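You operate a simulated robot arm through the tools that you are given. There is no shell and no other tool. Be economical: measure what you need, move in short steps, check, and stop when the job is done.

You are at the controls of a simulated robot arm. One attempt, no reset.

## Task
Put the bottle labelled "Foam" from the top of the laundry counter on the middle of the wooden work top. Open the washer door, put the yellow cloth in the drum of the washing machine, then shut the door. Take the steel bowl and leave it on the middle of the wooden work top. Take the rose grey jar from the top of the grey counter and put it on top of the wipes carton there. Put the brown bag in the inside of the long white tray. Take the blue scrub brush on the open part of the tool counter and put it away on the upper shelf under the grey counter. Switch the locker pump switch off. Any order will do. Set down upright: bottle, grey jar, brown bag.
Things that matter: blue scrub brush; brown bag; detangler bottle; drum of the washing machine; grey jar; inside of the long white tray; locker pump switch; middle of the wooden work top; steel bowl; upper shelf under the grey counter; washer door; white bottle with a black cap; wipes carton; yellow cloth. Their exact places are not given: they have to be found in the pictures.

It is judged by the outcome, as a careful person would: the job done as asked, and still so three seconds after it is handed in. It fails if anything else is knocked over, pushed out of place, dropped, spilled or broken. Flat cloth is picked up by pressing the open fingertips on it (5 to 10 N) and closing them slowly along it; thin cloth reads only 2 to 8 mm in the jaws.

## Robot
A 7-joint arm with a two-finger gripper on a trunk, on a base that drives. Base frame: it is fixed to the floor where the robot stands at the start and does not move with it; the origin is under the middle of the robot, x ahead of it, y to its left, z up. Readings come in m, rad, newtons and seconds.
With the tool pointing down near the work surface it reaches from about 0.1 to 0.66 m from the robot's upright axis, wherever it stands. Its first joint turns from -2.897 to 2.897 rad. Places, roughly: blue scrub brush (10x6x6 cm) [-2.1, -1.6, 0.8]; brown bag [-1.25, -1.5, 1]; detangler bottle, white bottle with a black cap [0.5, 0, 1]; drum of the washing machine (20x27 cm) [0.6, -1.14, 0.52]; grey jar [-1.75, 0, 1]; inside of the long white tray (50x20 cm) [-3.42, 2.84, 0.88]; locker pump switch [-3.7, 0.8, 0.6]; middle of the wooden work top [-1.9, 2.9, 0.9]; steel bowl (13x13x6 cm) [-1.4, 0, 0.5]; upper shelf under the grey counter [-2.1, 0, 0.4]; washer door [0.4, -1.1, 0.6]; wipes carton [-1.75, -0.25, 1]; yellow cloth (7x10x4 cm) [0.6, -0.1, 0.9]. Payload 1.71 kg.
The TCP is the grasp point between the finger pads, 0.02 m short of the fingertips. In the tool frame z runs along the fingers and y along their closing line. The gripper opens to 0.096 m. The gripper's body begins 0.113 m behind the TCP.
Orientation is that of the tool frame in the base frame, as [roll, pitch, yaw] about the fixed x, y, z axes, in that order (R = Rz(yaw) Ry(pitch) Rx(roll)). With the fingers straight down and closing along the base's y, the tool's x points along the base's -x, its y along +y and its z along -z.

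## Interface
- The arm moves only by the tool apply_moves. Its argument "plan" is a list of rows, each a list of 3 entries, a list of its own where there are three numbers: the turn, a rotation vector about the base's x, y, z in rad, then the shift along the base's x, y, z in m, then the closure in counts, from 0 (fully open) to 255 (shut). In form: [[[wx, wy, wz], [tx, ty, tz], claw], ...]. A call has 1 to 10 rows; each row shifts and turns the commanded pose from where the row before left it. Rows are played at 5 a second. More than 0.05 m and 0.15 rad between two rows, or a gripper value outside its range, and nothing of the call is played. Where a pose cannot be reached the arm comes as near as it can. A force on the tool above 40 N (or 10 N above the force at the start of the call, whichever is more), or a blocked arm, ends the call early, and 0.2 s more pass. The fingers move at their own pace (about 0.153 m/s each) and stop on an object; they squeeze with about 33 N. The grip force told is the motor's: it shows also when the fingers shut on nothing. Time passes only in rows, and 0.2 s behind the last, so rows that do not move let the fingers close. It gives the time, the measured TCP pose, the force on the tool (base axes), the opening and the grip force at its end, in the units of the frame above (readings bear some noise), with the torque about the TCP (base axes, N m) and any sound that the robot's microphone picked up, and new pictures: "views" is both (left out), scene, wrist or none.
- Cameras (640 x 400 px; columns grow to the right, rows downward): "scene" is now at [0.0091, 0.0933, 1.6368]; the picture's right is [-0.80, -0.60, 0.01], its down [-0.49, 0.64, -0.60] and it looks along [0.35, -0.48, -0.80] (base axes); focal length 290 px, centre (320, 200). "wrist" rides on the gripper at [0.066, 0.014, -0.145] in the tool frame; the picture's right is [-0.21, 0.98, 0.00], its down [-0.88, -0.18, -0.44] and it looks along [-0.43, -0.09, 0.90] (tool axes); focal length 275 px, centre (320, 200).
- slide_trunk(by): slides the trunk up (or, below 0, down) by that many m; the arm and the scene camera ride with it, the base frame stays. It gives what a move gives, with no picture.
- base_move(legs): drives the robot by 1 to 6 legs, each [ahead, turn to the left] in m and rad, along the robot's own axes; the way and the turn of a leg run together, so that a leg with both is an arc; at most 1.5 m and 3.142 rad a leg. The arm and the cameras ride along, it lands a little off, and it stops where it bumps. It gives what a move gives, and a new picture of the scene camera.
- turn_head(pan, tilt): turns the head with the scene camera to pan (to the left, within 2.705 rad either way) and tilt (down, from -0.506 to 1.204), counted from straight ahead of the robot. It gives what a move gives, and a new picture of the scene camera.
- locate(camera, pixels): there is no depth. For up to 12 entries [column, row, z] of the newest picture of that camera ("zoom" is the newest enlarged one), the place [x, y] in the base frame at which the ray of that pixel passes the height z, good to about 0.002 m. The clock stands still meanwhile.
- enlarge(camera, box): a new picture of the part [left, top, right, bottom] of that camera's present view, enlarged. The clock stands still meanwhile.
- hand_in(): hands the job in; it is judged then, once.

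Go step by step. Measure first, check grasps and placings, and put right what went wrong. The budget is 145 turns and 260 pictures, counting those below and the enlarged ones. Unless the task says otherwise, let go and move clear before handing in, and close with one line.

The tools are called after "Emit:" as name(argument=value, ...) on one line, values as JSON. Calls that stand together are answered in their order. apply_moves: Moves the arm, as the interface text tells. Its arguments: {"type":"object","properties":{"plan":{"type":"array","items":{"type":"array"}},"views":{"type":"string","enum":["both","scene","wrist","none"]}},"required":["plan"]} The other tools are called the same way: slide_trunk (by) slides the trunk up or down; base_move (legs) drives the base; turn_head (pan, tilt) turns the head that bears the scene camera; locate (camera, pixels) gives the place at which the rays of pixels pass given heights; enlarge (camera, box) takes an enlarged picture of a part of a camera's view; hand_in () hands the job in.

At the start:

```text
clock: 0.0
tool_pos: [0.175, -0.3136, 1.2046]
orientation: [3.141, -0.001, -3.141]
wrist_force: [-0.5, -0.4, 0.0]
wrist_torque: [-0.01, 0.03, -0.01]
finger_gap: 0.0959
gripper_force: 0.1
trunk travel left (down, up): [-0.25, 0.136]
robot x, y, heading: [0.0023, -0.0011, -0.0]
head pan, tilt: [-0.929, 0.92]
```

scene: 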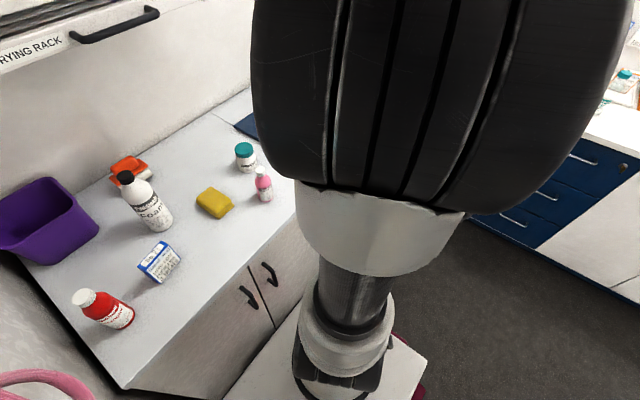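
wrist: 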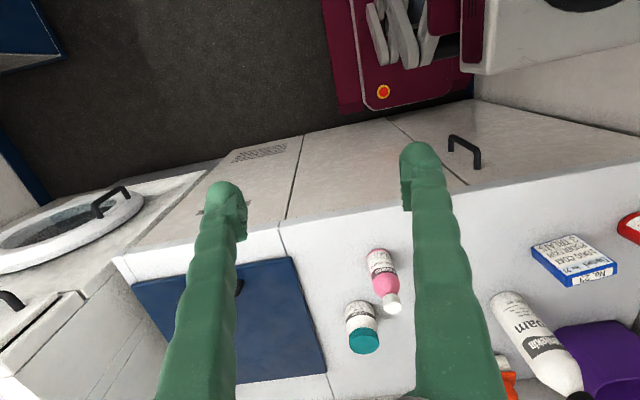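

The scene shows the laundry counter with the white Foam bottle (147,205) and the yellow cloth (213,203). I will survey by turning the head.

Emit:
turn_head(pan=0.0, tilt=0.9)

Emit:
turn_head(pan=-1.6, tilt=0.6)

Emit:
turn_head(pan=-2.6, tilt=0.5)

Emit:
turn_head(pan=2.6, tilt=0.5)

Emit:
turn_head(pan=1.6, tilt=0.5)

```text
clock: 1.2
tool_pos: [0.1564, -0.3141, 1.2052]
orientation: [3.141, 0.015, -3.141]
wrist_force: [-0.2, 0.2, -0.3]
wrist_torque: [0.01, 0.02, -0.01]
finger_gap: 0.0961
gripper_force: 0.1
trunk travel left (down, up): [-0.25, 0.136]
robot x, y, heading: [-0.0018, 0.0004, -0.005]
head pan, tilt: [0.0, 0.901]
```

scene: 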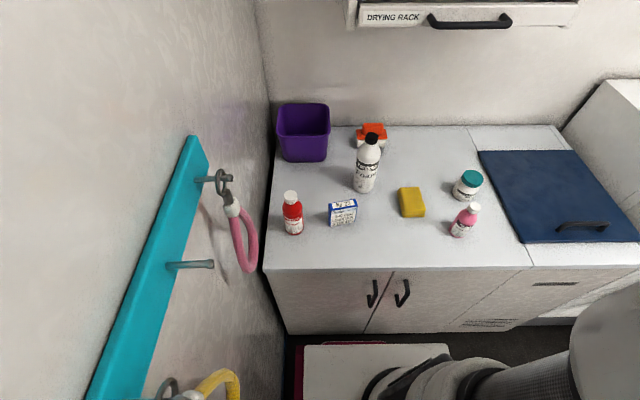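

```text
clock: 2.9
tool_pos: [0.1558, -0.3138, 1.2066]
orientation: [-3.14, 0.016, 3.14]
wrist_force: [-0.6, 0.2, -0.2]
wrist_torque: [0.01, -0.01, 0.0]
finger_gap: 0.0961
gripper_force: 0.1
trunk travel left (down, up): [-0.25, 0.136]
robot x, y, heading: [0.0028, -0.0003, -0.002]
head pan, tilt: [-1.6, 0.6]
```

scene: 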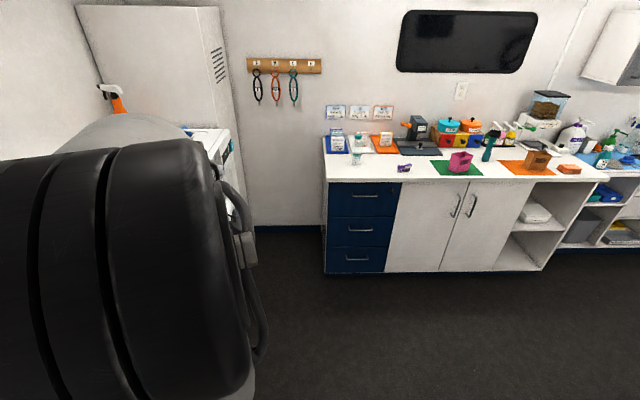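

```text
clock: 4.2
tool_pos: [0.1576, -0.3158, 1.2052]
orientation: [3.14, 0.015, 3.141]
wrist_force: [0.0, -1.2, -0.6]
wrist_torque: [-0.02, 0.01, -0.01]
finger_gap: 0.0957
gripper_force: 0.1
trunk travel left (down, up): [-0.25, 0.136]
robot x, y, heading: [0.0012, 0.0019, 0.001]
head pan, tilt: [-2.601, 0.499]
```

scene: 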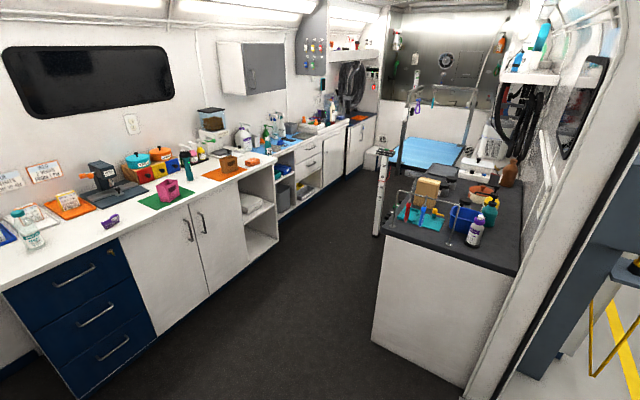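

```text
clock: 8.2
tool_pos: [0.156, -0.3264, 1.2029]
orientation: [3.131, 0.015, 3.142]
wrist_force: [0.0, -0.4, -0.2]
wrist_torque: [-0.01, 0.02, 0.0]
finger_gap: 0.0961
gripper_force: 0.0
trunk travel left (down, up): [-0.25, 0.136]
robot x, y, heading: [0.0022, -0.0001, 0.001]
head pan, tilt: [2.601, 0.499]
```

scene: 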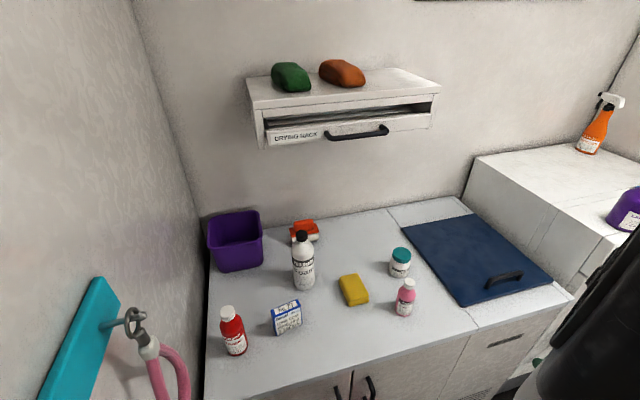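

```text
clock: 9.5
tool_pos: [0.1565, -0.326, 1.203]
orientation: [3.129, 0.015, 3.141]
wrist_force: [-0.2, -0.3, -0.3]
wrist_torque: [-0.02, -0.03, 0.01]
finger_gap: 0.0961
gripper_force: 0.1
trunk travel left (down, up): [-0.25, 0.136]
robot x, y, heading: [-0.0012, -0.0025, 0.006]
head pan, tilt: [1.6, 0.499]
```

scene: 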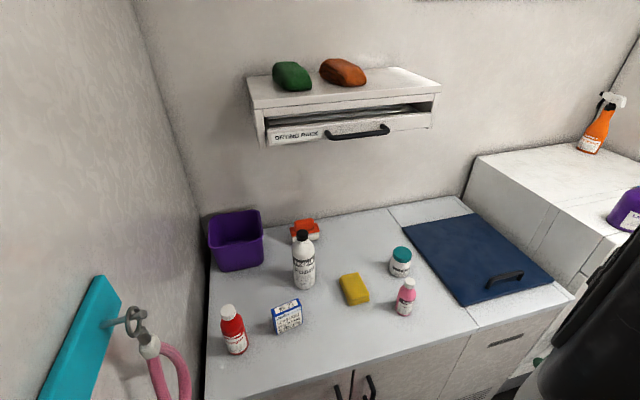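

The last two pictures are identical and look ahead, though the pan is reported as 1.6; I'll recheck the head, using locate to see the camera pose.

Emit:
locate(camera="scene", pixels=[[320, 200, 0.9], [303, 285, 0.9], [353, 295, 0.9]])

Emit:
turn_head(pan=1.0, tilt=0.5)

```text
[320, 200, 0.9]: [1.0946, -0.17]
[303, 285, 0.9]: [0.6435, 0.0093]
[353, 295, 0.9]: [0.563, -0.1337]
```

```text
clock: 10.5
tool_pos: [0.1557, -0.3264, 1.2022]
orientation: [3.132, 0.017, -3.141]
wrist_force: [-0.1, 0.5, 0.9]
wrist_torque: [0.03, 0.0, -0.01]
finger_gap: 0.096
gripper_force: 0.1
trunk travel left (down, up): [-0.25, 0.136]
robot x, y, heading: [-0.0022, 0.0001, 0.002]
head pan, tilt: [1.0, 0.499]
```

scene: 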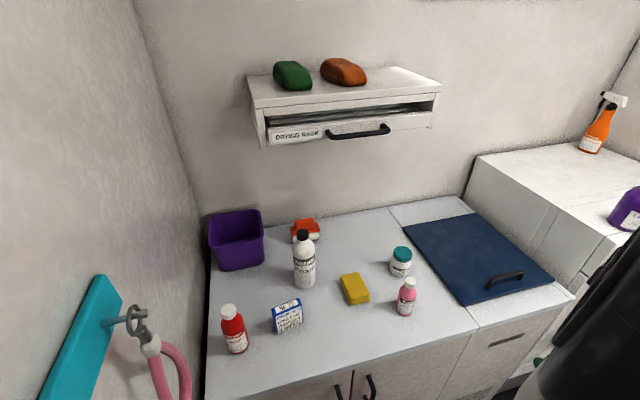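

The head stopped at a true pan near -0.17, probably blocked by the arm, though locate still agrees with the picture. I'll drive toward the washer and look at it.

Emit:
turn_head(pan=0.0, tilt=0.9)

Emit:
base_move(legs=[[-0.3, 0], [0, -1.5708], [0.9, 0], [0, 1.5708]])

```text
clock: 11.8
tool_pos: [0.153, -0.3152, 1.2042]
orientation: [3.14, 0.017, -3.141]
wrist_force: [0.2, -0.1, 0.3]
wrist_torque: [-0.02, -0.02, 0.03]
finger_gap: 0.0959
gripper_force: 0.1
trunk travel left (down, up): [-0.25, 0.136]
robot x, y, heading: [0.0026, 0.0019, -0.002]
head pan, tilt: [0.0, 0.901]
```

scene: 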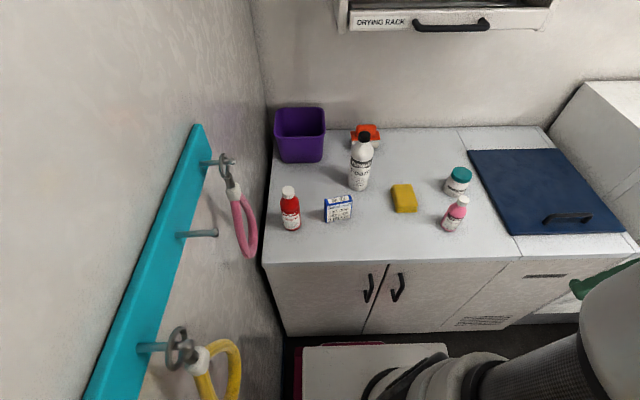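

```text
clock: 17.4
tool_pos: [-0.5778, -0.1857, 1.208]
orientation: [3.14, 0.033, 1.874]
wrist_force: [-0.1, 0.5, 0.3]
wrist_torque: [0.07, 0.07, 0.02]
finger_gap: 0.096
gripper_force: 0.0
trunk travel left (down, up): [-0.25, 0.136]
robot x, y, heading: [-0.3348, 0.0348, -1.06]
head pan, tilt: [0.0, 0.901]
stopped in leg 2: the robot was blocked; the commanded pose is now the measured one
```

scene: 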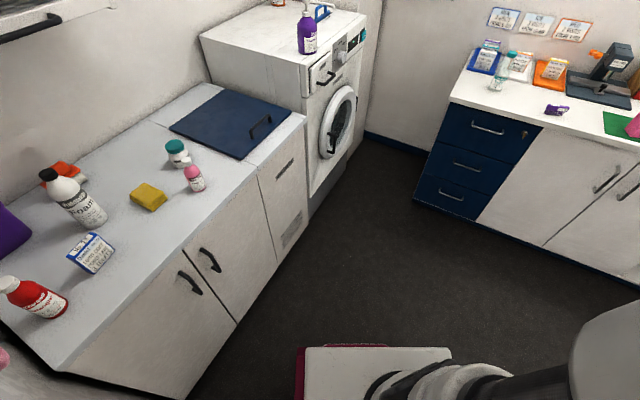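

The drive was blocked at heading -1.06, likely a rear corner on the left wall. I'll drive ahead from here and then finish turning.

Emit:
base_move(legs=[[0.4, 0], [0, -0.5], [0.3, 0]])

```text
clock: 23.5
tool_pos: [-0.4574, -0.6937, 1.2093]
orientation: [3.139, 0.037, 1.377]
wrist_force: [0.3, 0.2, 0.4]
wrist_torque: [0.01, -0.02, 0.03]
finger_gap: 0.0959
gripper_force: 0.0
trunk travel left (down, up): [-0.25, 0.136]
robot x, y, heading: [-0.1453, -0.6206, -1.554]
head pan, tilt: [0.0, 0.901]
```

scene: 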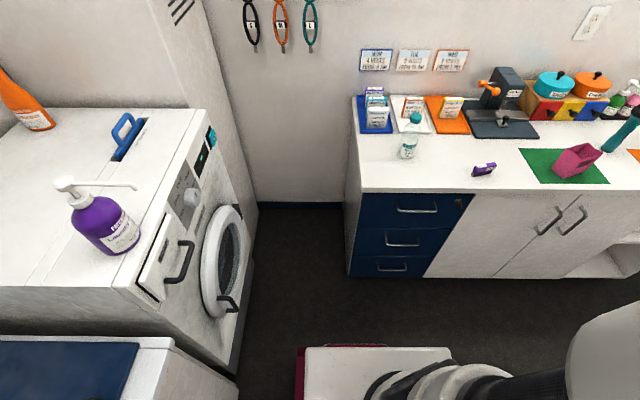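

The washer is at left with door ring centre (224,262) and handle (230,305). I'll measure these points and the base front edge.

Emit:
enlarge(camera="scene", box=[120, 120, 280, 380])

Emit:
locate(camera="scene", pixels=[[300, 347, 0.25], [448, 347, 0.25], [236, 376, 0], [254, 206, 0.0], [114, 288, 0.85], [205, 118, 0.85], [224, 262, 0.55], [232, 305, 0.55], [350, 192, 0.85]])

```text
1.54 times, centred on (200, 250) of scene
```

zoom: 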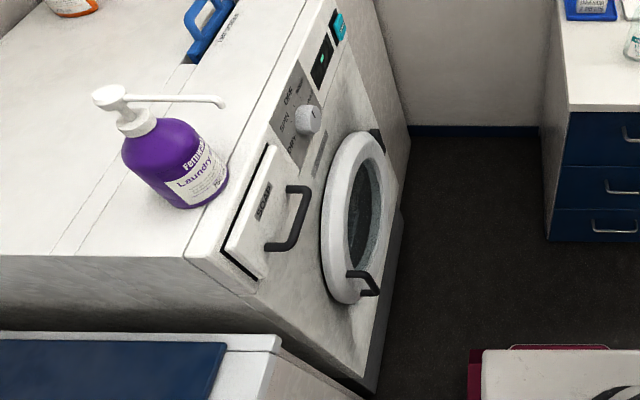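

```text
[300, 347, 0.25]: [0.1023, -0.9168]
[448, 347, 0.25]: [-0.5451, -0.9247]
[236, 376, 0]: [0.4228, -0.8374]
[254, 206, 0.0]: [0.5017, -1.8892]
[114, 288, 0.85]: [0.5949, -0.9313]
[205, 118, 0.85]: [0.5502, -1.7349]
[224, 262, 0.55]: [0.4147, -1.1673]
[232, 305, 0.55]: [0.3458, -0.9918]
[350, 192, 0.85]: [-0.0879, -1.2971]
```

Base reaches about 0.3 m ahead of the axis, washer front plane lies near x 0.41, and the handle near (0.35,-0.99). I'll go to about (-0.2,-0.85) facing the washer.

Emit:
base_move(legs=[[0.22, 0], [0, 1.554], [-0.06, 0]])

Emit:
turn_head(pan=-0.3, tilt=0.9)

```text
clock: 30.4
tool_pos: [-0.0958, -1.1595, 1.2058]
orientation: [-3.139, 0.008, 2.938]
wrist_force: [-1.3, -0.6, 0.4]
wrist_torque: [-0.01, -0.12, 0.03]
finger_gap: 0.0961
gripper_force: 0.1
trunk travel left (down, up): [-0.25, 0.136]
robot x, y, heading: [-0.1984, -0.841, 0.002]
head pan, tilt: [0.0, 0.901]
```

scene: 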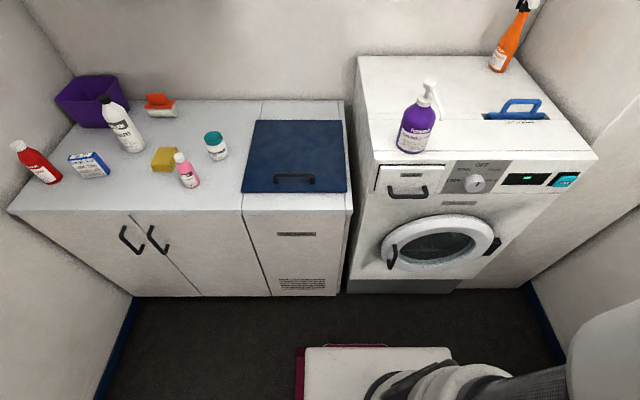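

```text
clock: 31.1
tool_pos: [-0.1187, -1.1585, 1.2078]
orientation: [3.141, 0.023, 2.936]
wrist_force: [0.6, -0.4, 0.5]
wrist_torque: [-0.02, 0.06, 0.03]
finger_gap: 0.0959
gripper_force: 0.0
trunk travel left (down, up): [-0.25, 0.136]
robot x, y, heading: [-0.1989, -0.8441, -0.003]
head pan, tilt: [-0.3, 0.901]
```

scene: 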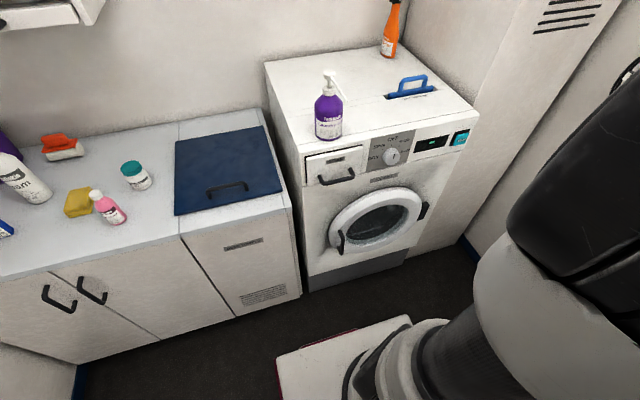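

The washer front is fully visible: door ring centre about (377,218), left handle (341,243), hinge black at right (423,210). I'll measure.

Emit:
enlarge(camera="scene", box=[290, 160, 450, 290])

Emit:
locate(camera="scene", pixels=[[308, 292, 0], [408, 262, 0], [297, 145, 0.9], [297, 145, 1.0], [478, 110, 0.9], [478, 110, 1.0], [341, 243, 0.5], [377, 218, 0.52], [423, 210, 0.52], [280, 355, 0.25], [334, 230, 0.52]])

```text
3.08 times, centred on (370, 225) of scene
```

zoom: 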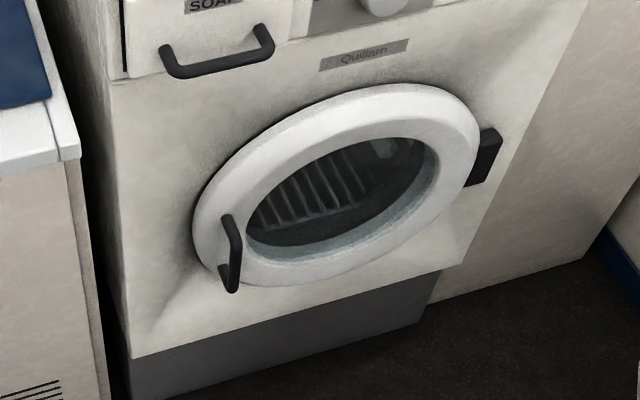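

```text
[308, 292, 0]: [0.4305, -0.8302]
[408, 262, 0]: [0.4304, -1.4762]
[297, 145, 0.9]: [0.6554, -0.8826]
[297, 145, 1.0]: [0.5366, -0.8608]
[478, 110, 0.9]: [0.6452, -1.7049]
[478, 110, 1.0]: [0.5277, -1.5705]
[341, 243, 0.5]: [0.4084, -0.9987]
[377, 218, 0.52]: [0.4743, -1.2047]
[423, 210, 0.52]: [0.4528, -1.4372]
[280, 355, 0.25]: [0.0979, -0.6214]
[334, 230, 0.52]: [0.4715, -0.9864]
```

Washer front plane is x≈0.41; the door is hinged near y≈-1.38 with its vertical handle near (0.35,-0.975,0.6). I'll lower the trunk, then pitch the tool forward toward the handle.

Emit:
slide_trunk(by=-0.25)

Emit:
apply_moves(plan=[[[0, 0, 0.1], [0.04, 0.02, 0], 0], [[0, 0, 0.1], [0.04, 0.02, 0], 0], [[0, -0.15, 0], [0.035, 0.02, 0], 0], [[0, -0.15, 0], [0.035, 0.02, 0], 0], [[0, -0.15, 0], [0.03, 0.02, -0.01], 0], [[0, -0.15, 0], [0.03, 0.02, -0.01], 0], [[0, -0.15, 0], [0.03, 0.02, -0.02], 0], [[0, -0.15, 0], [0.03, 0.02, -0.02], 0], [[0, -0.15, 0], [0.02, 0.02, -0.02], 0], [[0, 0, 0], [0, 0, 0], 0]])

```text
clock: 33.7
tool_pos: [-0.1094, -1.1591, 0.9584]
orientation: [-3.141, 0.018, 2.938]
wrist_force: [0.5, 1.2, -0.2]
wrist_torque: [0.0, 0.02, -0.01]
finger_gap: 0.0959
gripper_force: 0.1
trunk travel left (down, up): [0.0, 0.386]
robot x, y, heading: [-0.201, -0.8436, -0.003]
head pan, tilt: [-0.3, 0.901]
```

```text
clock: 35.9
tool_pos: [0.2271, -1.0365, 0.9197]
orientation: [3.133, 1.068, 3.131]
wrist_force: [-0.5, -0.4, 0.7]
wrist_torque: [0.01, -0.02, 0.0]
finger_gap: 0.096
gripper_force: 0.0
out of reach, approached as far as the arm can: row 7, 8, 9
trunk travel left (down, up): [0.0, 0.386]
robot x, y, heading: [-0.2021, -0.8447, -0.001]
head pan, tilt: [-0.3, 0.901]
```

scene: 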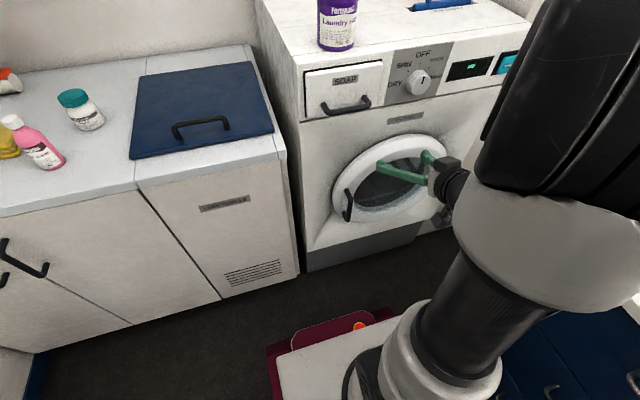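
wrist: 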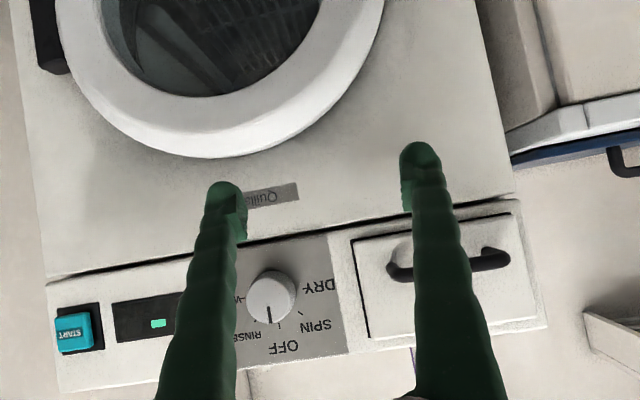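

The tool is now pitched about 61° toward the washer; I'll go down to handle height and align with y≈-0.975.

Emit:
apply_moves(plan=[[[0, 0, 0], [0, 0.01, -0.04], 0], [[0, 0, 0], [0, 0.01, -0.045], 0], [[0, -0.05, 0], [0, 0.01, -0.045], 0], [[0, -0.05, 0], [0, 0.01, -0.045], 0], [[0, -0.05, 0], [0, 0.005, -0.045], 0], [[0, -0.05, 0], [0, 0, 0], 0], [[0, 0, 0], [0, 0, 0], 0]])

```text
clock: 37.5
tool_pos: [0.2694, -1.0325, 0.7105]
orientation: [3.128, 1.269, 3.127]
wrist_force: [-0.2, 0.2, -0.2]
wrist_torque: [-0.02, 0.01, 0.01]
finger_gap: 0.0959
gripper_force: 0.0
out of reach, approached as far as the arm can: row 1, 2, 3, 4
trunk travel left (down, up): [0.0, 0.386]
robot x, y, heading: [-0.1973, -0.8385, -0.001]
head pan, tilt: [-0.3, 0.901]
```

scene: 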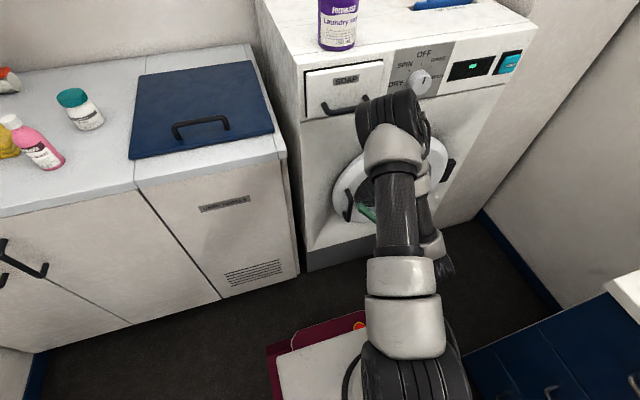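
wrist: 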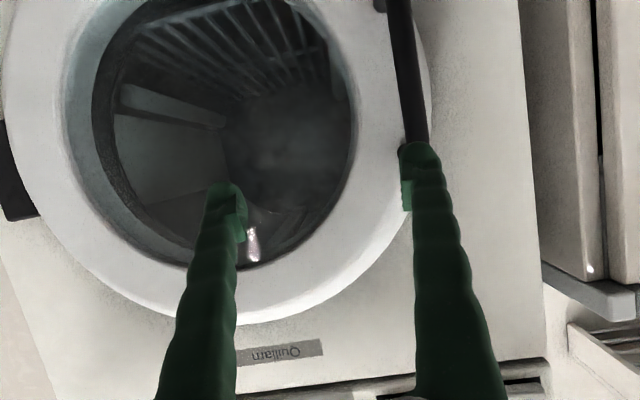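

The handle appears at (405,80) in the wrist view, its upper end behind the right finger. I'll get its ray.

Emit:
locate(camera="wrist", pixels=[[418, 140, 0.66], [418, 140, 0.64], [418, 140, 0.68], [405, 60, 0.6], [405, 60, 0.58], [405, 60, 0.62], [5, 180, 0.65], [5, 180, 0.7]])

Emit:
locate(camera="scene", pixels=[[348, 206, 0.6], [348, 192, 0.65], [348, 220, 0.55], [348, 192, 0.62], [348, 220, 0.52]])

```text
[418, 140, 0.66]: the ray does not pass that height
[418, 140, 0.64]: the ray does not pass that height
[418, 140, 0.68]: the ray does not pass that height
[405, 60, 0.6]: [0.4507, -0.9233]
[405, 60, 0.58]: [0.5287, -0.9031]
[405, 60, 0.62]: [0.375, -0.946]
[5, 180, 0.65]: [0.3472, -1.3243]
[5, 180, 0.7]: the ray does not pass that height
```

```text
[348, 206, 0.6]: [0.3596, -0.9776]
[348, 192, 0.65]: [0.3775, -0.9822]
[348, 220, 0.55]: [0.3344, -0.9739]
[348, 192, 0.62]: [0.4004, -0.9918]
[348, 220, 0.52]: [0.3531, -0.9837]
```

Handle is about (0.35,-0.965), z 0.56–0.66. I'll shift to straddle it from in front.

Emit:
apply_moves(plan=[[[0, -0.05, 0], [-0.01, 0.025, -0.03], 0], [[0, -0.05, 0], [0, 0.025, -0.03], 0], [[0, -0.05, 0], [0, 0.015, -0.035], 0], [[0, 0, 0], [0, 0, 0], 0]])

```text
clock: 38.5
tool_pos: [0.312, -0.9757, 0.6236]
orientation: [3.111, 1.408, 3.109]
wrist_force: [-0.1, 0.4, -0.4]
wrist_torque: [0.02, 0.0, 0.04]
finger_gap: 0.0961
gripper_force: 0.0
out of reach, approached as far as the arm can: row 2, 3
trunk travel left (down, up): [0.0, 0.386]
robot x, y, heading: [-0.1994, -0.8436, 0.003]
head pan, tilt: [-0.3, 0.901]
```

scene: 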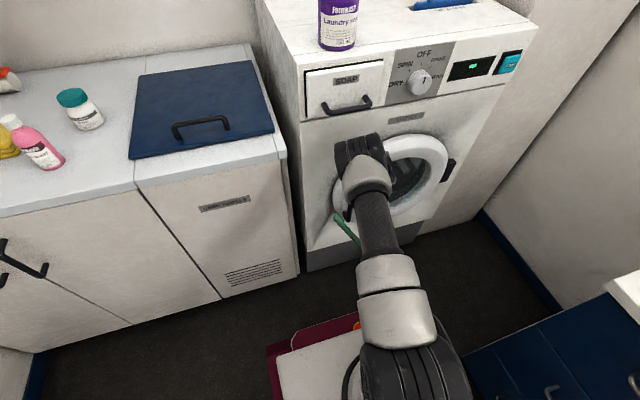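
wrist: 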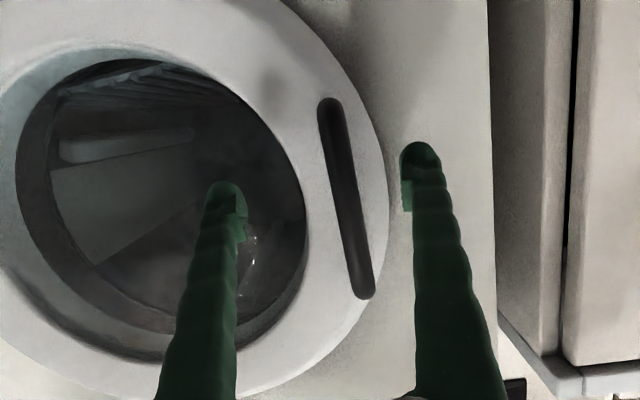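

The handle (320–375, 100–300) is between the fingers. Push in 3.5 cm and close.

Emit:
apply_moves(plan=[[[0, 0, 0], [0.018, 0.006, -0.005], 0], [[0, 0, 0], [0.018, 0.004, -0.005], 0], [[0, 0, 0], [0, 0, 0], 255], [[0, 0, 0], [0, 0, 0], 255], [[0, 0, 0], [0, 0, 0], 255]])

```text
clock: 39.2
tool_pos: [0.3328, -0.9696, 0.6233]
orientation: [3.052, 1.426, 3.06]
wrist_force: [-5.3, 18.3, 1.6]
wrist_torque: [-0.18, -0.27, -0.26]
finger_gap: 0.0354
gripper_force: 7.8
out of reach, approached as far as the arm can: row 2
trunk travel left (down, up): [0.0, 0.386]
robot x, y, heading: [-0.2034, -0.8436, 0.001]
head pan, tilt: [-0.3, 0.901]
stopped in row 3: the force on the tool passed its limit at 43 N (the readings are from after the stop); the commanded pose is now the measured one
```

scene: 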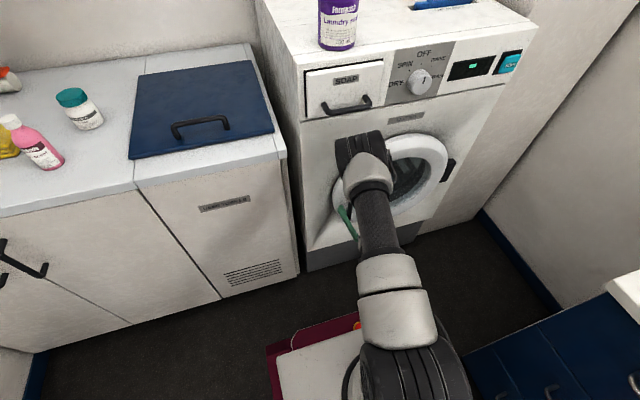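
wrist: 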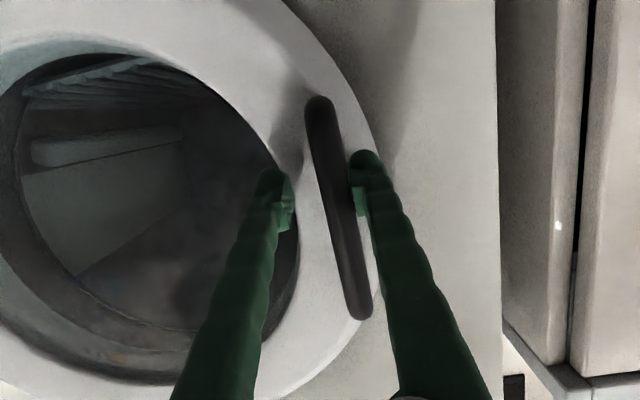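

The right finger met the handle early; I'll open a bit, shift y +0.012, and close again.

Emit:
apply_moves(plan=[[[0, 0, 0], [0, 0, 0], 130], [[0, 0, 0], [0, 0.012, 0], 130], [[0, 0, 0], [0, 0, 0], 200], [[0, 0, 0], [0, 0, 0], 255], [[0, 0, 0], [0, 0, 0], 255]], views="wrist")

```text
clock: 40.3
tool_pos: [0.3217, -0.9612, 0.6295]
orientation: [2.998, 1.433, 3.019]
wrist_force: [1.4, -3.5, -20.5]
wrist_torque: [-0.27, -0.25, 0.07]
finger_gap: 0.0097
gripper_force: 35.3
out of reach, approached as far as the arm can: row 2
trunk travel left (down, up): [0.0, 0.386]
robot x, y, heading: [-0.1998, -0.843, 0.001]
head pan, tilt: [-0.3, 0.901]
stopped in row 5: the force on the tool passed its limit at 41 N (the readings are from after the stop); the commanded pose is now the measured one
```

wrist: 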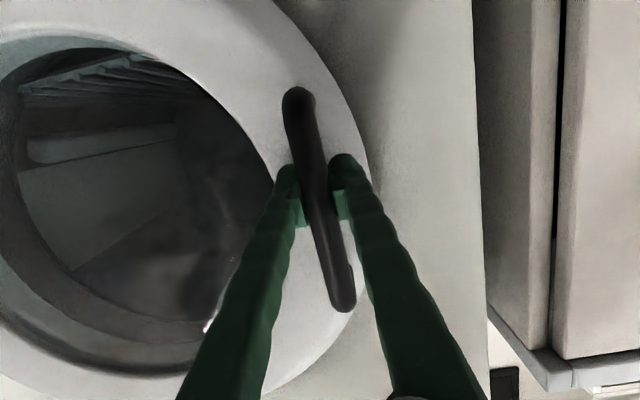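

The handle is gripped (9.7 mm). Pull the door along its arc in small steps.

Emit:
apply_moves(plan=[[[0, 0, 0.05], [-0.021, -0.004, 0], 255], [[0, 0, 0.05], [-0.021, -0.006, 0], 255], [[0, 0, 0.05], [-0.021, -0.007, 0], 255], [[0, 0, 0.05], [-0.021, -0.008, 0], 255]])

```text
clock: 40.8
tool_pos: [0.3076, -0.9647, 0.6296]
orientation: [2.966, 1.403, 3.033]
wrist_force: [0.8, -3.0, 3.1]
wrist_torque: [-0.58, 0.97, -0.13]
finger_gap: 0.0103
gripper_force: 35.5
out of reach, approached as far as the arm can: row 1, 2
trunk travel left (down, up): [0.0, 0.386]
robot x, y, heading: [-0.1995, -0.8392, -0.0]
head pan, tilt: [-0.3, 0.901]
stopped in row 2: the force on the tool passed its limit at 47 N (the readings are from after the stop); the commanded pose is now the measured one
```

scene: 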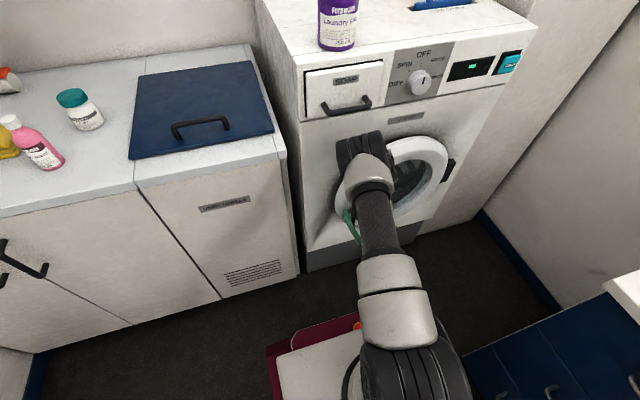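
wrist: 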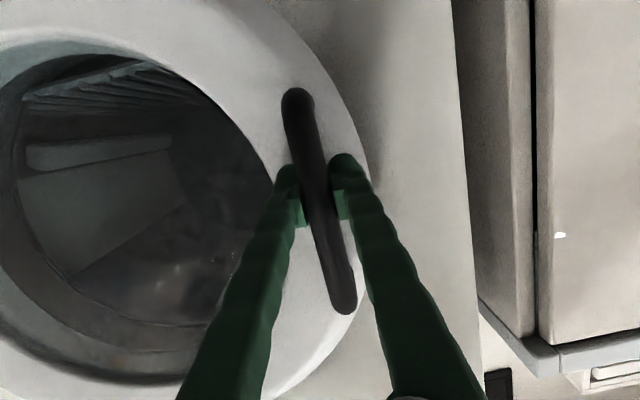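

The door may have just come off its latch (force spike 47 N, moved 14 mm). Continue pulling without turning.

Emit:
apply_moves(plan=[[[0, 0, 0], [-0.015, -0.003, 0], 255], [[0, 0, 0], [-0.015, -0.004, 0], 255], [[0, 0, 0], [-0.02, -0.006, 0], 255], [[0, 0, 0], [-0.02, -0.007, 0], 255], [[0, 0, 0], [-0.02, -0.009, 0], 255]])

```text
clock: 42.0
tool_pos: [0.3084, -0.9628, 0.6293]
orientation: [2.959, 1.405, 3.025]
wrist_force: [1.7, -8.8, 1.4]
wrist_torque: [-0.71, -0.07, 0.13]
finger_gap: 0.0098
gripper_force: 34.7
out of reach, approached as far as the arm can: row 1, 2, 3, 4, 5
trunk travel left (down, up): [0.0, 0.386]
robot x, y, heading: [-0.1973, -0.8418, 0.001]
head pan, tilt: [-0.3, 0.901]
```

scene: 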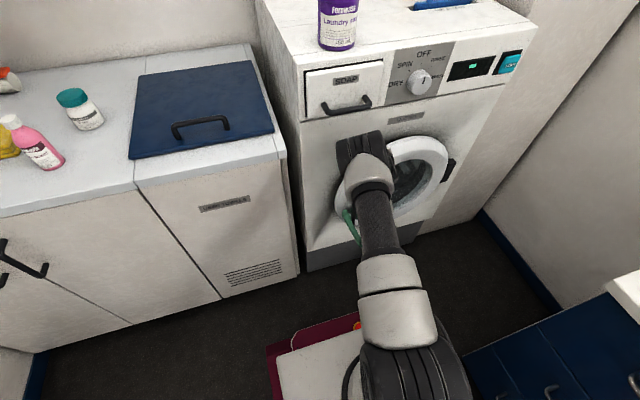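
wrist: 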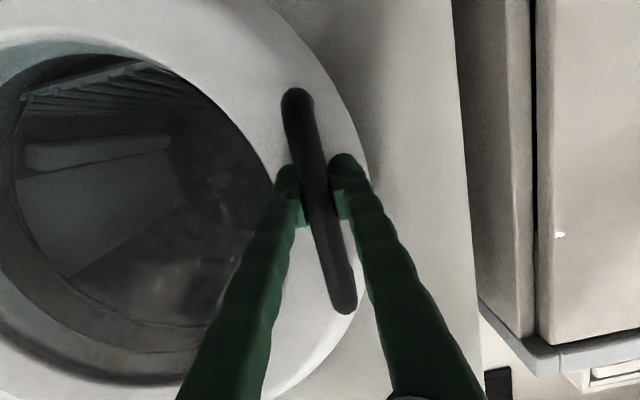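

The arm is at a joint limit pulling in; I'll use the base to pull, backing 0.12 m.

Emit:
base_move(legs=[[-0.12, 0.0]])

```text
clock: 42.8
tool_pos: [0.2795, -0.9724, 0.6439]
orientation: [2.999, 1.406, 3.056]
wrist_force: [-0.1, -8.8, -25.3]
wrist_torque: [-0.36, -1.14, 0.29]
finger_gap: 0.0103
gripper_force: 35.5
trunk travel left (down, up): [0.0, 0.386]
robot x, y, heading: [-0.2301, -0.8425, 0.001]
head pan, tilt: [-0.3, 0.901]
stopped in leg 1: the force on the tool passed its limit at 51 N (the readings are from after the stop); the commanded pose is now the measured one
```

scene: 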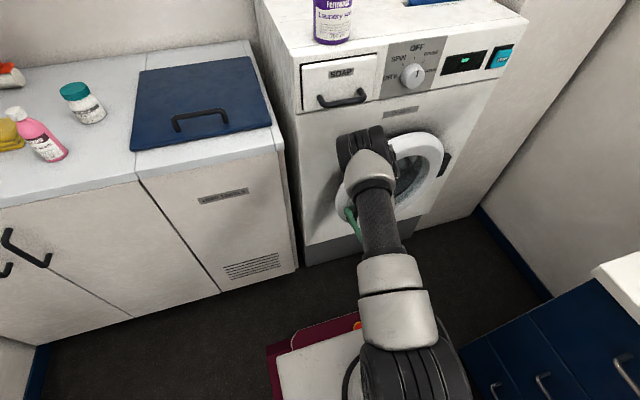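

It moved 3 cm; continue with small backing and see the wrist view.

Emit:
base_move(legs=[[-0.05, 0.0]])

Emit:
apply_moves(plan=[[[0, 0, 0], [0, 0, 0], 255]], views="wrist")

```text
clock: 43.6
tool_pos: [0.2557, -0.9797, 0.6589]
orientation: [3.086, 1.407, 3.128]
wrist_force: [4.3, -14.8, 23.3]
wrist_torque: [-0.21, -0.51, 0.1]
finger_gap: 0.0104
gripper_force: 35.0
trunk travel left (down, up): [0.0, 0.386]
robot x, y, heading: [-0.2431, -0.8436, -0.003]
head pan, tilt: [-0.3, 0.901]
stopped in leg 1: the force on the tool passed its limit at 50 N (the readings are from after the stop); the commanded pose is now the measured one
```

scene: 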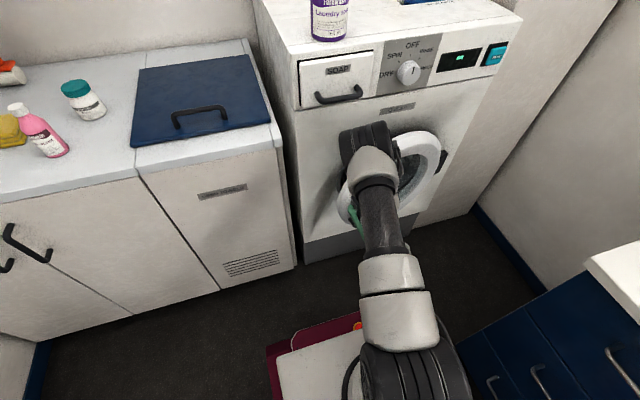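

```text
clock: 44.1
tool_pos: [0.2428, -0.983, 0.658]
orientation: [3.136, 1.378, -3.118]
wrist_force: [6.2, -15.4, 35.8]
wrist_torque: [-0.15, 0.66, 0.18]
finger_gap: 0.0102
gripper_force: 35.5
trunk travel left (down, up): [0.0, 0.386]
robot x, y, heading: [-0.2446, -0.8428, -0.002]
head pan, tilt: [-0.3, 0.901]
stopped in row 1: the force on the tool passed its limit at 43 N (the readings are from after the stop); the commanded pose is now the measured one
```

wrist: 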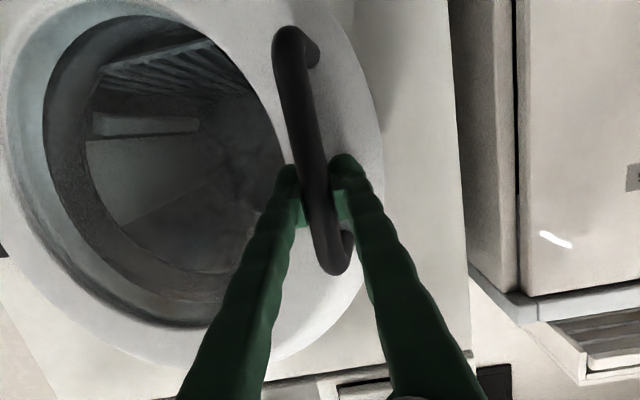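

The door is opening (handle moved 8 cm). I'll keep pulling while tilting the tool downward, which frees the arm.

Emit:
apply_moves(plan=[[[0, 0.06, 0], [-0.01, -0.004, -0.01], 255], [[0, 0.08, 0], [-0.018, -0.006, -0.01], 255], [[0, 0.08, 0], [-0.02, -0.007, 0], 255], [[0, 0.08, 0], [-0.02, -0.008, 0], 255], [[0, 0.08, 0], [-0.02, -0.009, 0], 255], [[0, 0.08, 0], [-0.02, -0.01, 0], 255]])

```text
clock: 44.9
tool_pos: [0.1946, -1.0049, 0.6572]
orientation: [-3.119, 1.23, -3.101]
wrist_force: [14.1, -25.6, 19.5]
wrist_torque: [-0.19, 0.43, 0.11]
finger_gap: 0.0105
gripper_force: 34.9
out of reach, approached as far as the arm can: row 1
trunk travel left (down, up): [0.0, 0.386]
robot x, y, heading: [-0.247, -0.8405, -0.001]
head pan, tilt: [-0.3, 0.901]
stopped in row 4: the force on the tool passed its limit at 61 N (the readings are from after the stop); the commanded pose is now the measured one
```

scene: 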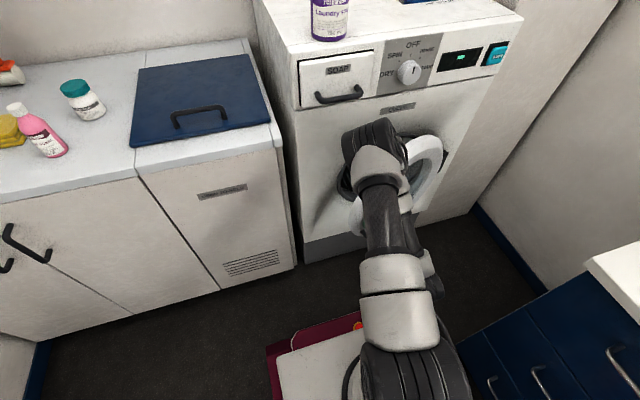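
wrist: 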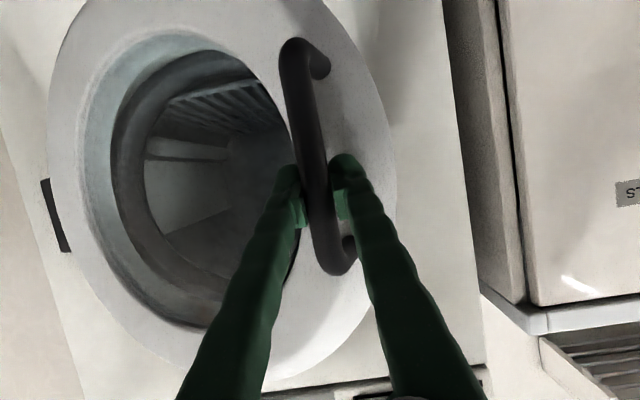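

Good progress; force shows the door wants more -y. Continue along the arc.

Emit:
apply_moves(plan=[[[0, 0.03, 0.0], [-0.015, -0.012, -0.005], 255], [[0, 0.06, 0.03], [-0.017, -0.011, -0.005], 255], [[0, 0.06, 0.03], [-0.017, -0.012, 0], 255], [[0, 0.06, 0.03], [-0.016, -0.012, 0], 255], [[0, 0.06, 0.03], [-0.016, -0.013, 0], 255], [[0, 0.06, 0.03], [-0.015, -0.014, 0], 255], [[0, 0.06, 0.03], [-0.015, -0.014, 0], 255]])

```text
clock: 46.5
tool_pos: [0.0852, -1.0885, 0.6482]
orientation: [3.076, 0.85, -2.988]
wrist_force: [14.1, -13.8, -7.2]
wrist_torque: [-0.61, -1.3, 0.07]
finger_gap: 0.0116
gripper_force: 34.7
trunk travel left (down, up): [0.0, 0.386]
robot x, y, heading: [-0.2468, -0.8432, -0.004]
head pan, tilt: [-0.3, 0.901]
```

scene: 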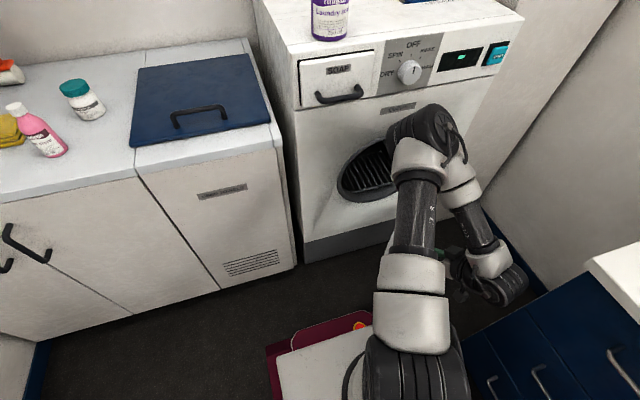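
wrist: 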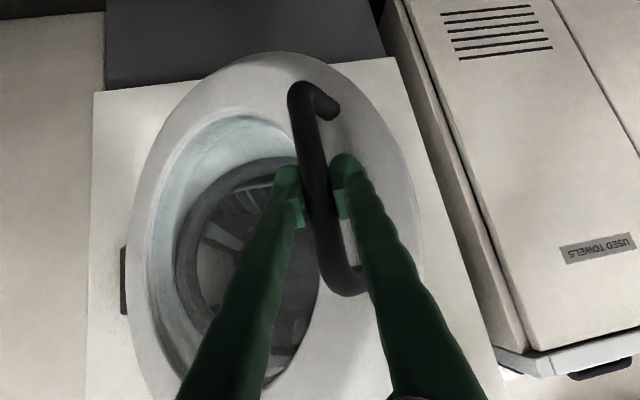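

Door about 40° open; continue the arc.

Emit:
apply_moves(plan=[[[0, 0.04, 0.03], [-0.0145, -0.0165, 0], 255], [[0, 0.04, 0.04], [-0.0137, -0.0172, 0], 255], [[0, 0.03, 0.04], [-0.0128, -0.0179, 0], 255], [[0, 0.03, 0.04], [-0.0119, -0.0185, 0], 255], [[0, 0.03, 0.04], [-0.011, -0.019, 0], 255], [[0, 0.02, 0.04], [-0.01, -0.0196, 0], 255], [[0, 0.0, 0.04], [-0.009, -0.02, 0], 255], [[0, 0.0, 0.04], [-0.008, -0.0205, 0], 255]])

```text
clock: 47.8
tool_pos: [0.0228, -1.178, 0.6521]
orientation: [3.038, 0.713, -2.826]
wrist_force: [57.5, -29.1, -23.7]
wrist_torque: [-0.85, -0.49, 0.23]
finger_gap: 0.0138
gripper_force: 35.2
trunk travel left (down, up): [0.0, 0.386]
robot x, y, heading: [-0.2472, -0.845, 0.004]
head pan, tilt: [-0.3, 0.901]
stopped in row 6: the force on the tool passed its limit at 73 N (the readings are from after the stop); the commanded pose is now the measured one
```

scene: 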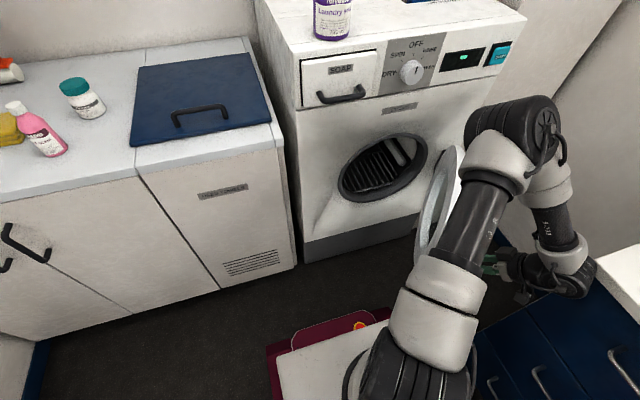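
wrist: 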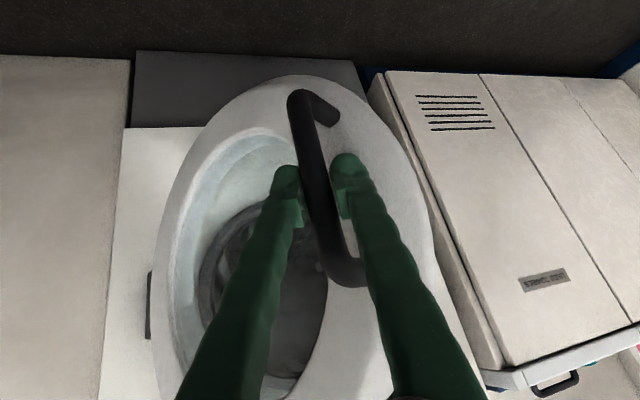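

Door ~60° open. I'll loosen the grip slightly and push the handle further in -y with the finger.

Emit:
apply_moves(plan=[[[0, 0, 0], [0, 0, 0], 190], [[0, 0, 0], [0.005, -0.01, 0], 190], [[0, 0, 0], [-0.004, -0.02, 0], 190], [[0, 0, 0.03], [-0.004, -0.02, 0], 190], [[0, 0, 0.03], [-0.004, -0.02, 0], 190], [[0, 0, 0.03], [-0.003, -0.02, 0], 190], [[0, 0, 0.03], [-0.002, -0.02, 0], 190]])

```text
clock: 49.0
tool_pos: [0.0085, -1.1552, 0.6465]
orientation: [2.839, 0.713, -2.97]
wrist_force: [0.9, -0.5, -0.4]
wrist_torque: [0.05, -0.01, 0.04]
finger_gap: 0.0247
gripper_force: 0.0
trunk travel left (down, up): [0.0, 0.386]
robot x, y, heading: [-0.2227, -0.8411, 0.068]
head pan, tilt: [-0.3, 0.901]
stopped in row 5: the arm was blocked; the commanded pose is now the measured one
```

scene: 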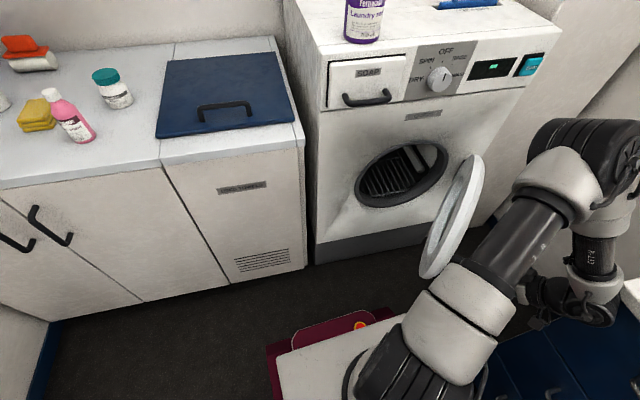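
wrist: 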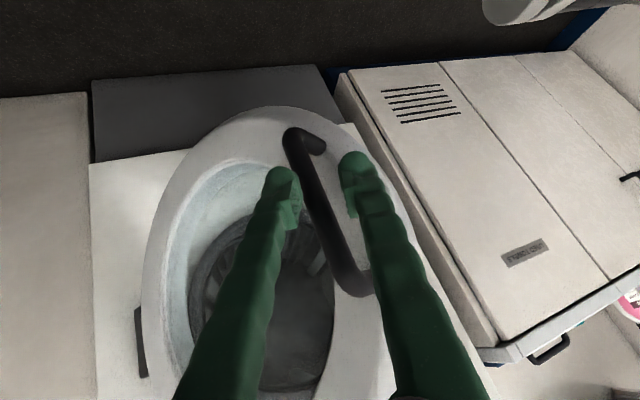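

The elbow pressed the tool counter and swivelled the base slightly; I'll stop pushing, open the fingers, and back the gripper off.

Emit:
apply_moves(plan=[[[0, 0, 0], [0, 0, 0], 120], [[0, 0, 0], [-0.02, 0.0, 0.03], 120], [[0, 0, 0], [-0.02, 0.0, 0.03], 120], [[0, 0, 0], [-0.02, 0.0, 0.035], 120], [[0, 0, 0], [0, 0.03, 0.03], 120], [[0, 0, 0], [0, 0.04, 0.03], 120], [[0, 0, 0], [0, 0.04, 0.03], 120], [[0, 0, 0], [0.02, 0.04, 0.03], 120]])

```text
refused: row 8 steps farther than a row can; nothing moved
```

Emit:
apply_moves(plan=[[[0, 0, 0], [0, 0, 0], 120], [[0, 0, 0], [-0.02, 0.0, 0.03], 120], [[0, 0, 0], [-0.02, 0.0, 0.03], 120], [[0, 0, 0], [-0.02, 0.0, 0.035], 120], [[0, 0, 0], [0, 0.03, 0.03], 120], [[0, 0, 0], [0, 0.035, 0.03], 120], [[0, 0, 0], [0.01, 0.035, 0.03], 120], [[0, 0, 0], [0.02, 0.03, 0.03], 120]])

```text
clock: 49.8
tool_pos: [-0.0461, -1.138, 0.7024]
orientation: [2.766, 0.774, -3.002]
wrist_force: [0.8, 0.0, -0.8]
wrist_torque: [0.03, -0.01, 0.02]
finger_gap: 0.0506
gripper_force: 0.1
trunk travel left (down, up): [0.0, 0.386]
robot x, y, heading: [-0.2383, -0.8407, 0.056]
head pan, tilt: [-0.3, 0.901]
stopped in row 4: the force on the tool passed its limit at 117 N (the readings are from after the stop); the commanded pose is now the measured one
```

scene: 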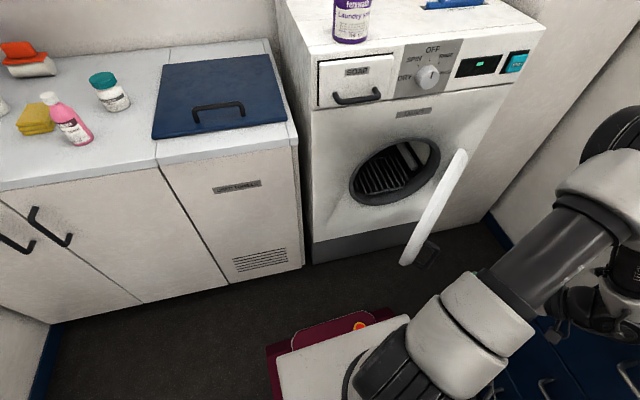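
wrist: 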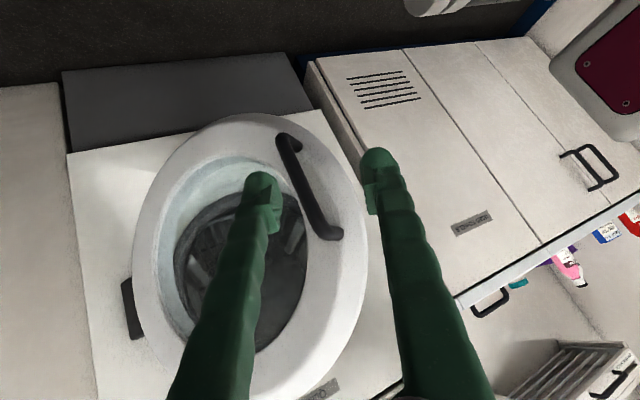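

Clear of the handle now, but the elbow touches the counter. Move +y and up to get it away.

Emit:
apply_moves(plan=[[[0, 0, 0], [0, 0.03, 0.02], 120], [[0, 0, 0], [0, 0.03, 0.03], 120], [[0, 0, 0], [0, 0.03, 0.03], 120], [[0, 0, 0], [0.01, 0.03, 0.03], 120], [[0, 0, 0], [0.02, 0.03, 0.03], 120], [[0, 0, 0], [0.03, 0.02, 0.03], 120], [[0, 0, 0], [0.03, 0, 0.03], 0], [[0, 0, 0], [0.03, 0, 0.03], 0]])

```text
clock: 51.6
tool_pos: [0.0847, -0.9759, 0.9265]
orientation: [2.763, 0.769, -2.993]
wrist_force: [-0.2, -0.6, -0.4]
wrist_torque: [0.02, 0.0, -0.02]
finger_gap: 0.0961
gripper_force: 0.2
trunk travel left (down, up): [0.0, 0.386]
robot x, y, heading: [-0.2399, -0.8414, 0.058]
head pan, tilt: [-0.3, 0.901]
```

scene: 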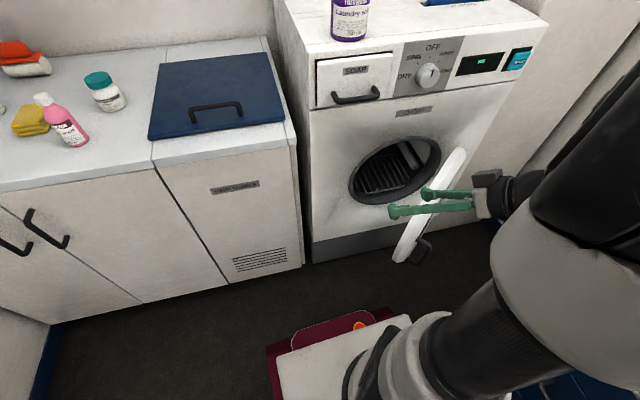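
wrist: 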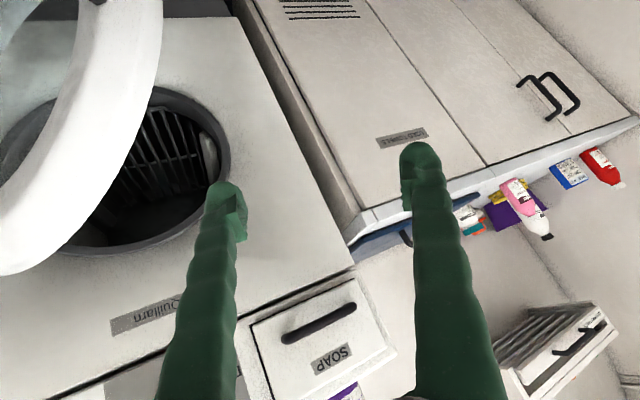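

The door is well open (drum opening at (395,170) clear). I'll raise the trunk and drive to the laundry counter for the cloth.

Emit:
slide_trunk(by=0.25)

Emit:
base_move(legs=[[0, 1.16], [0.68, 0]])

```text
clock: 54.2
tool_pos: [0.0857, -0.9758, 1.1752]
orientation: [2.765, 0.771, -2.993]
wrist_force: [0.3, 0.8, -1.4]
wrist_torque: [0.08, 0.03, -0.02]
finger_gap: 0.0959
gripper_force: 0.0
trunk travel left (down, up): [-0.25, 0.136]
robot x, y, heading: [-0.2368, -0.844, 0.055]
head pan, tilt: [-0.3, 0.901]
```

```text
clock: 61.4
tool_pos: [0.2511, 0.002, 1.1751]
orientation: [2.764, 0.766, -1.848]
wrist_force: [-0.7, 1.0, -0.2]
wrist_torque: [-0.01, 0.0, 0.0]
finger_gap: 0.0961
gripper_force: 0.1
trunk travel left (down, up): [-0.25, 0.136]
robot x, y, heading: [-0.0039, -0.2413, 1.203]
head pan, tilt: [-0.3, 0.901]
```

scene: 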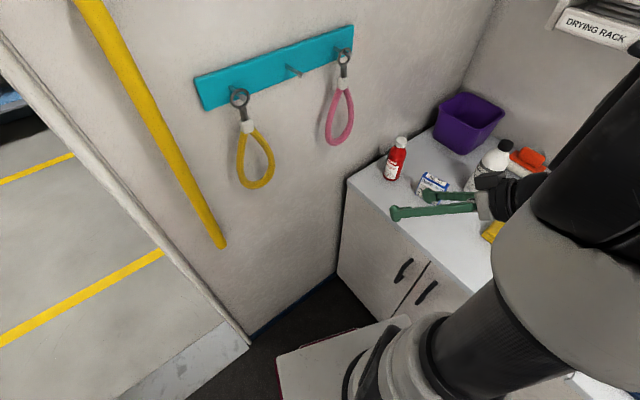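

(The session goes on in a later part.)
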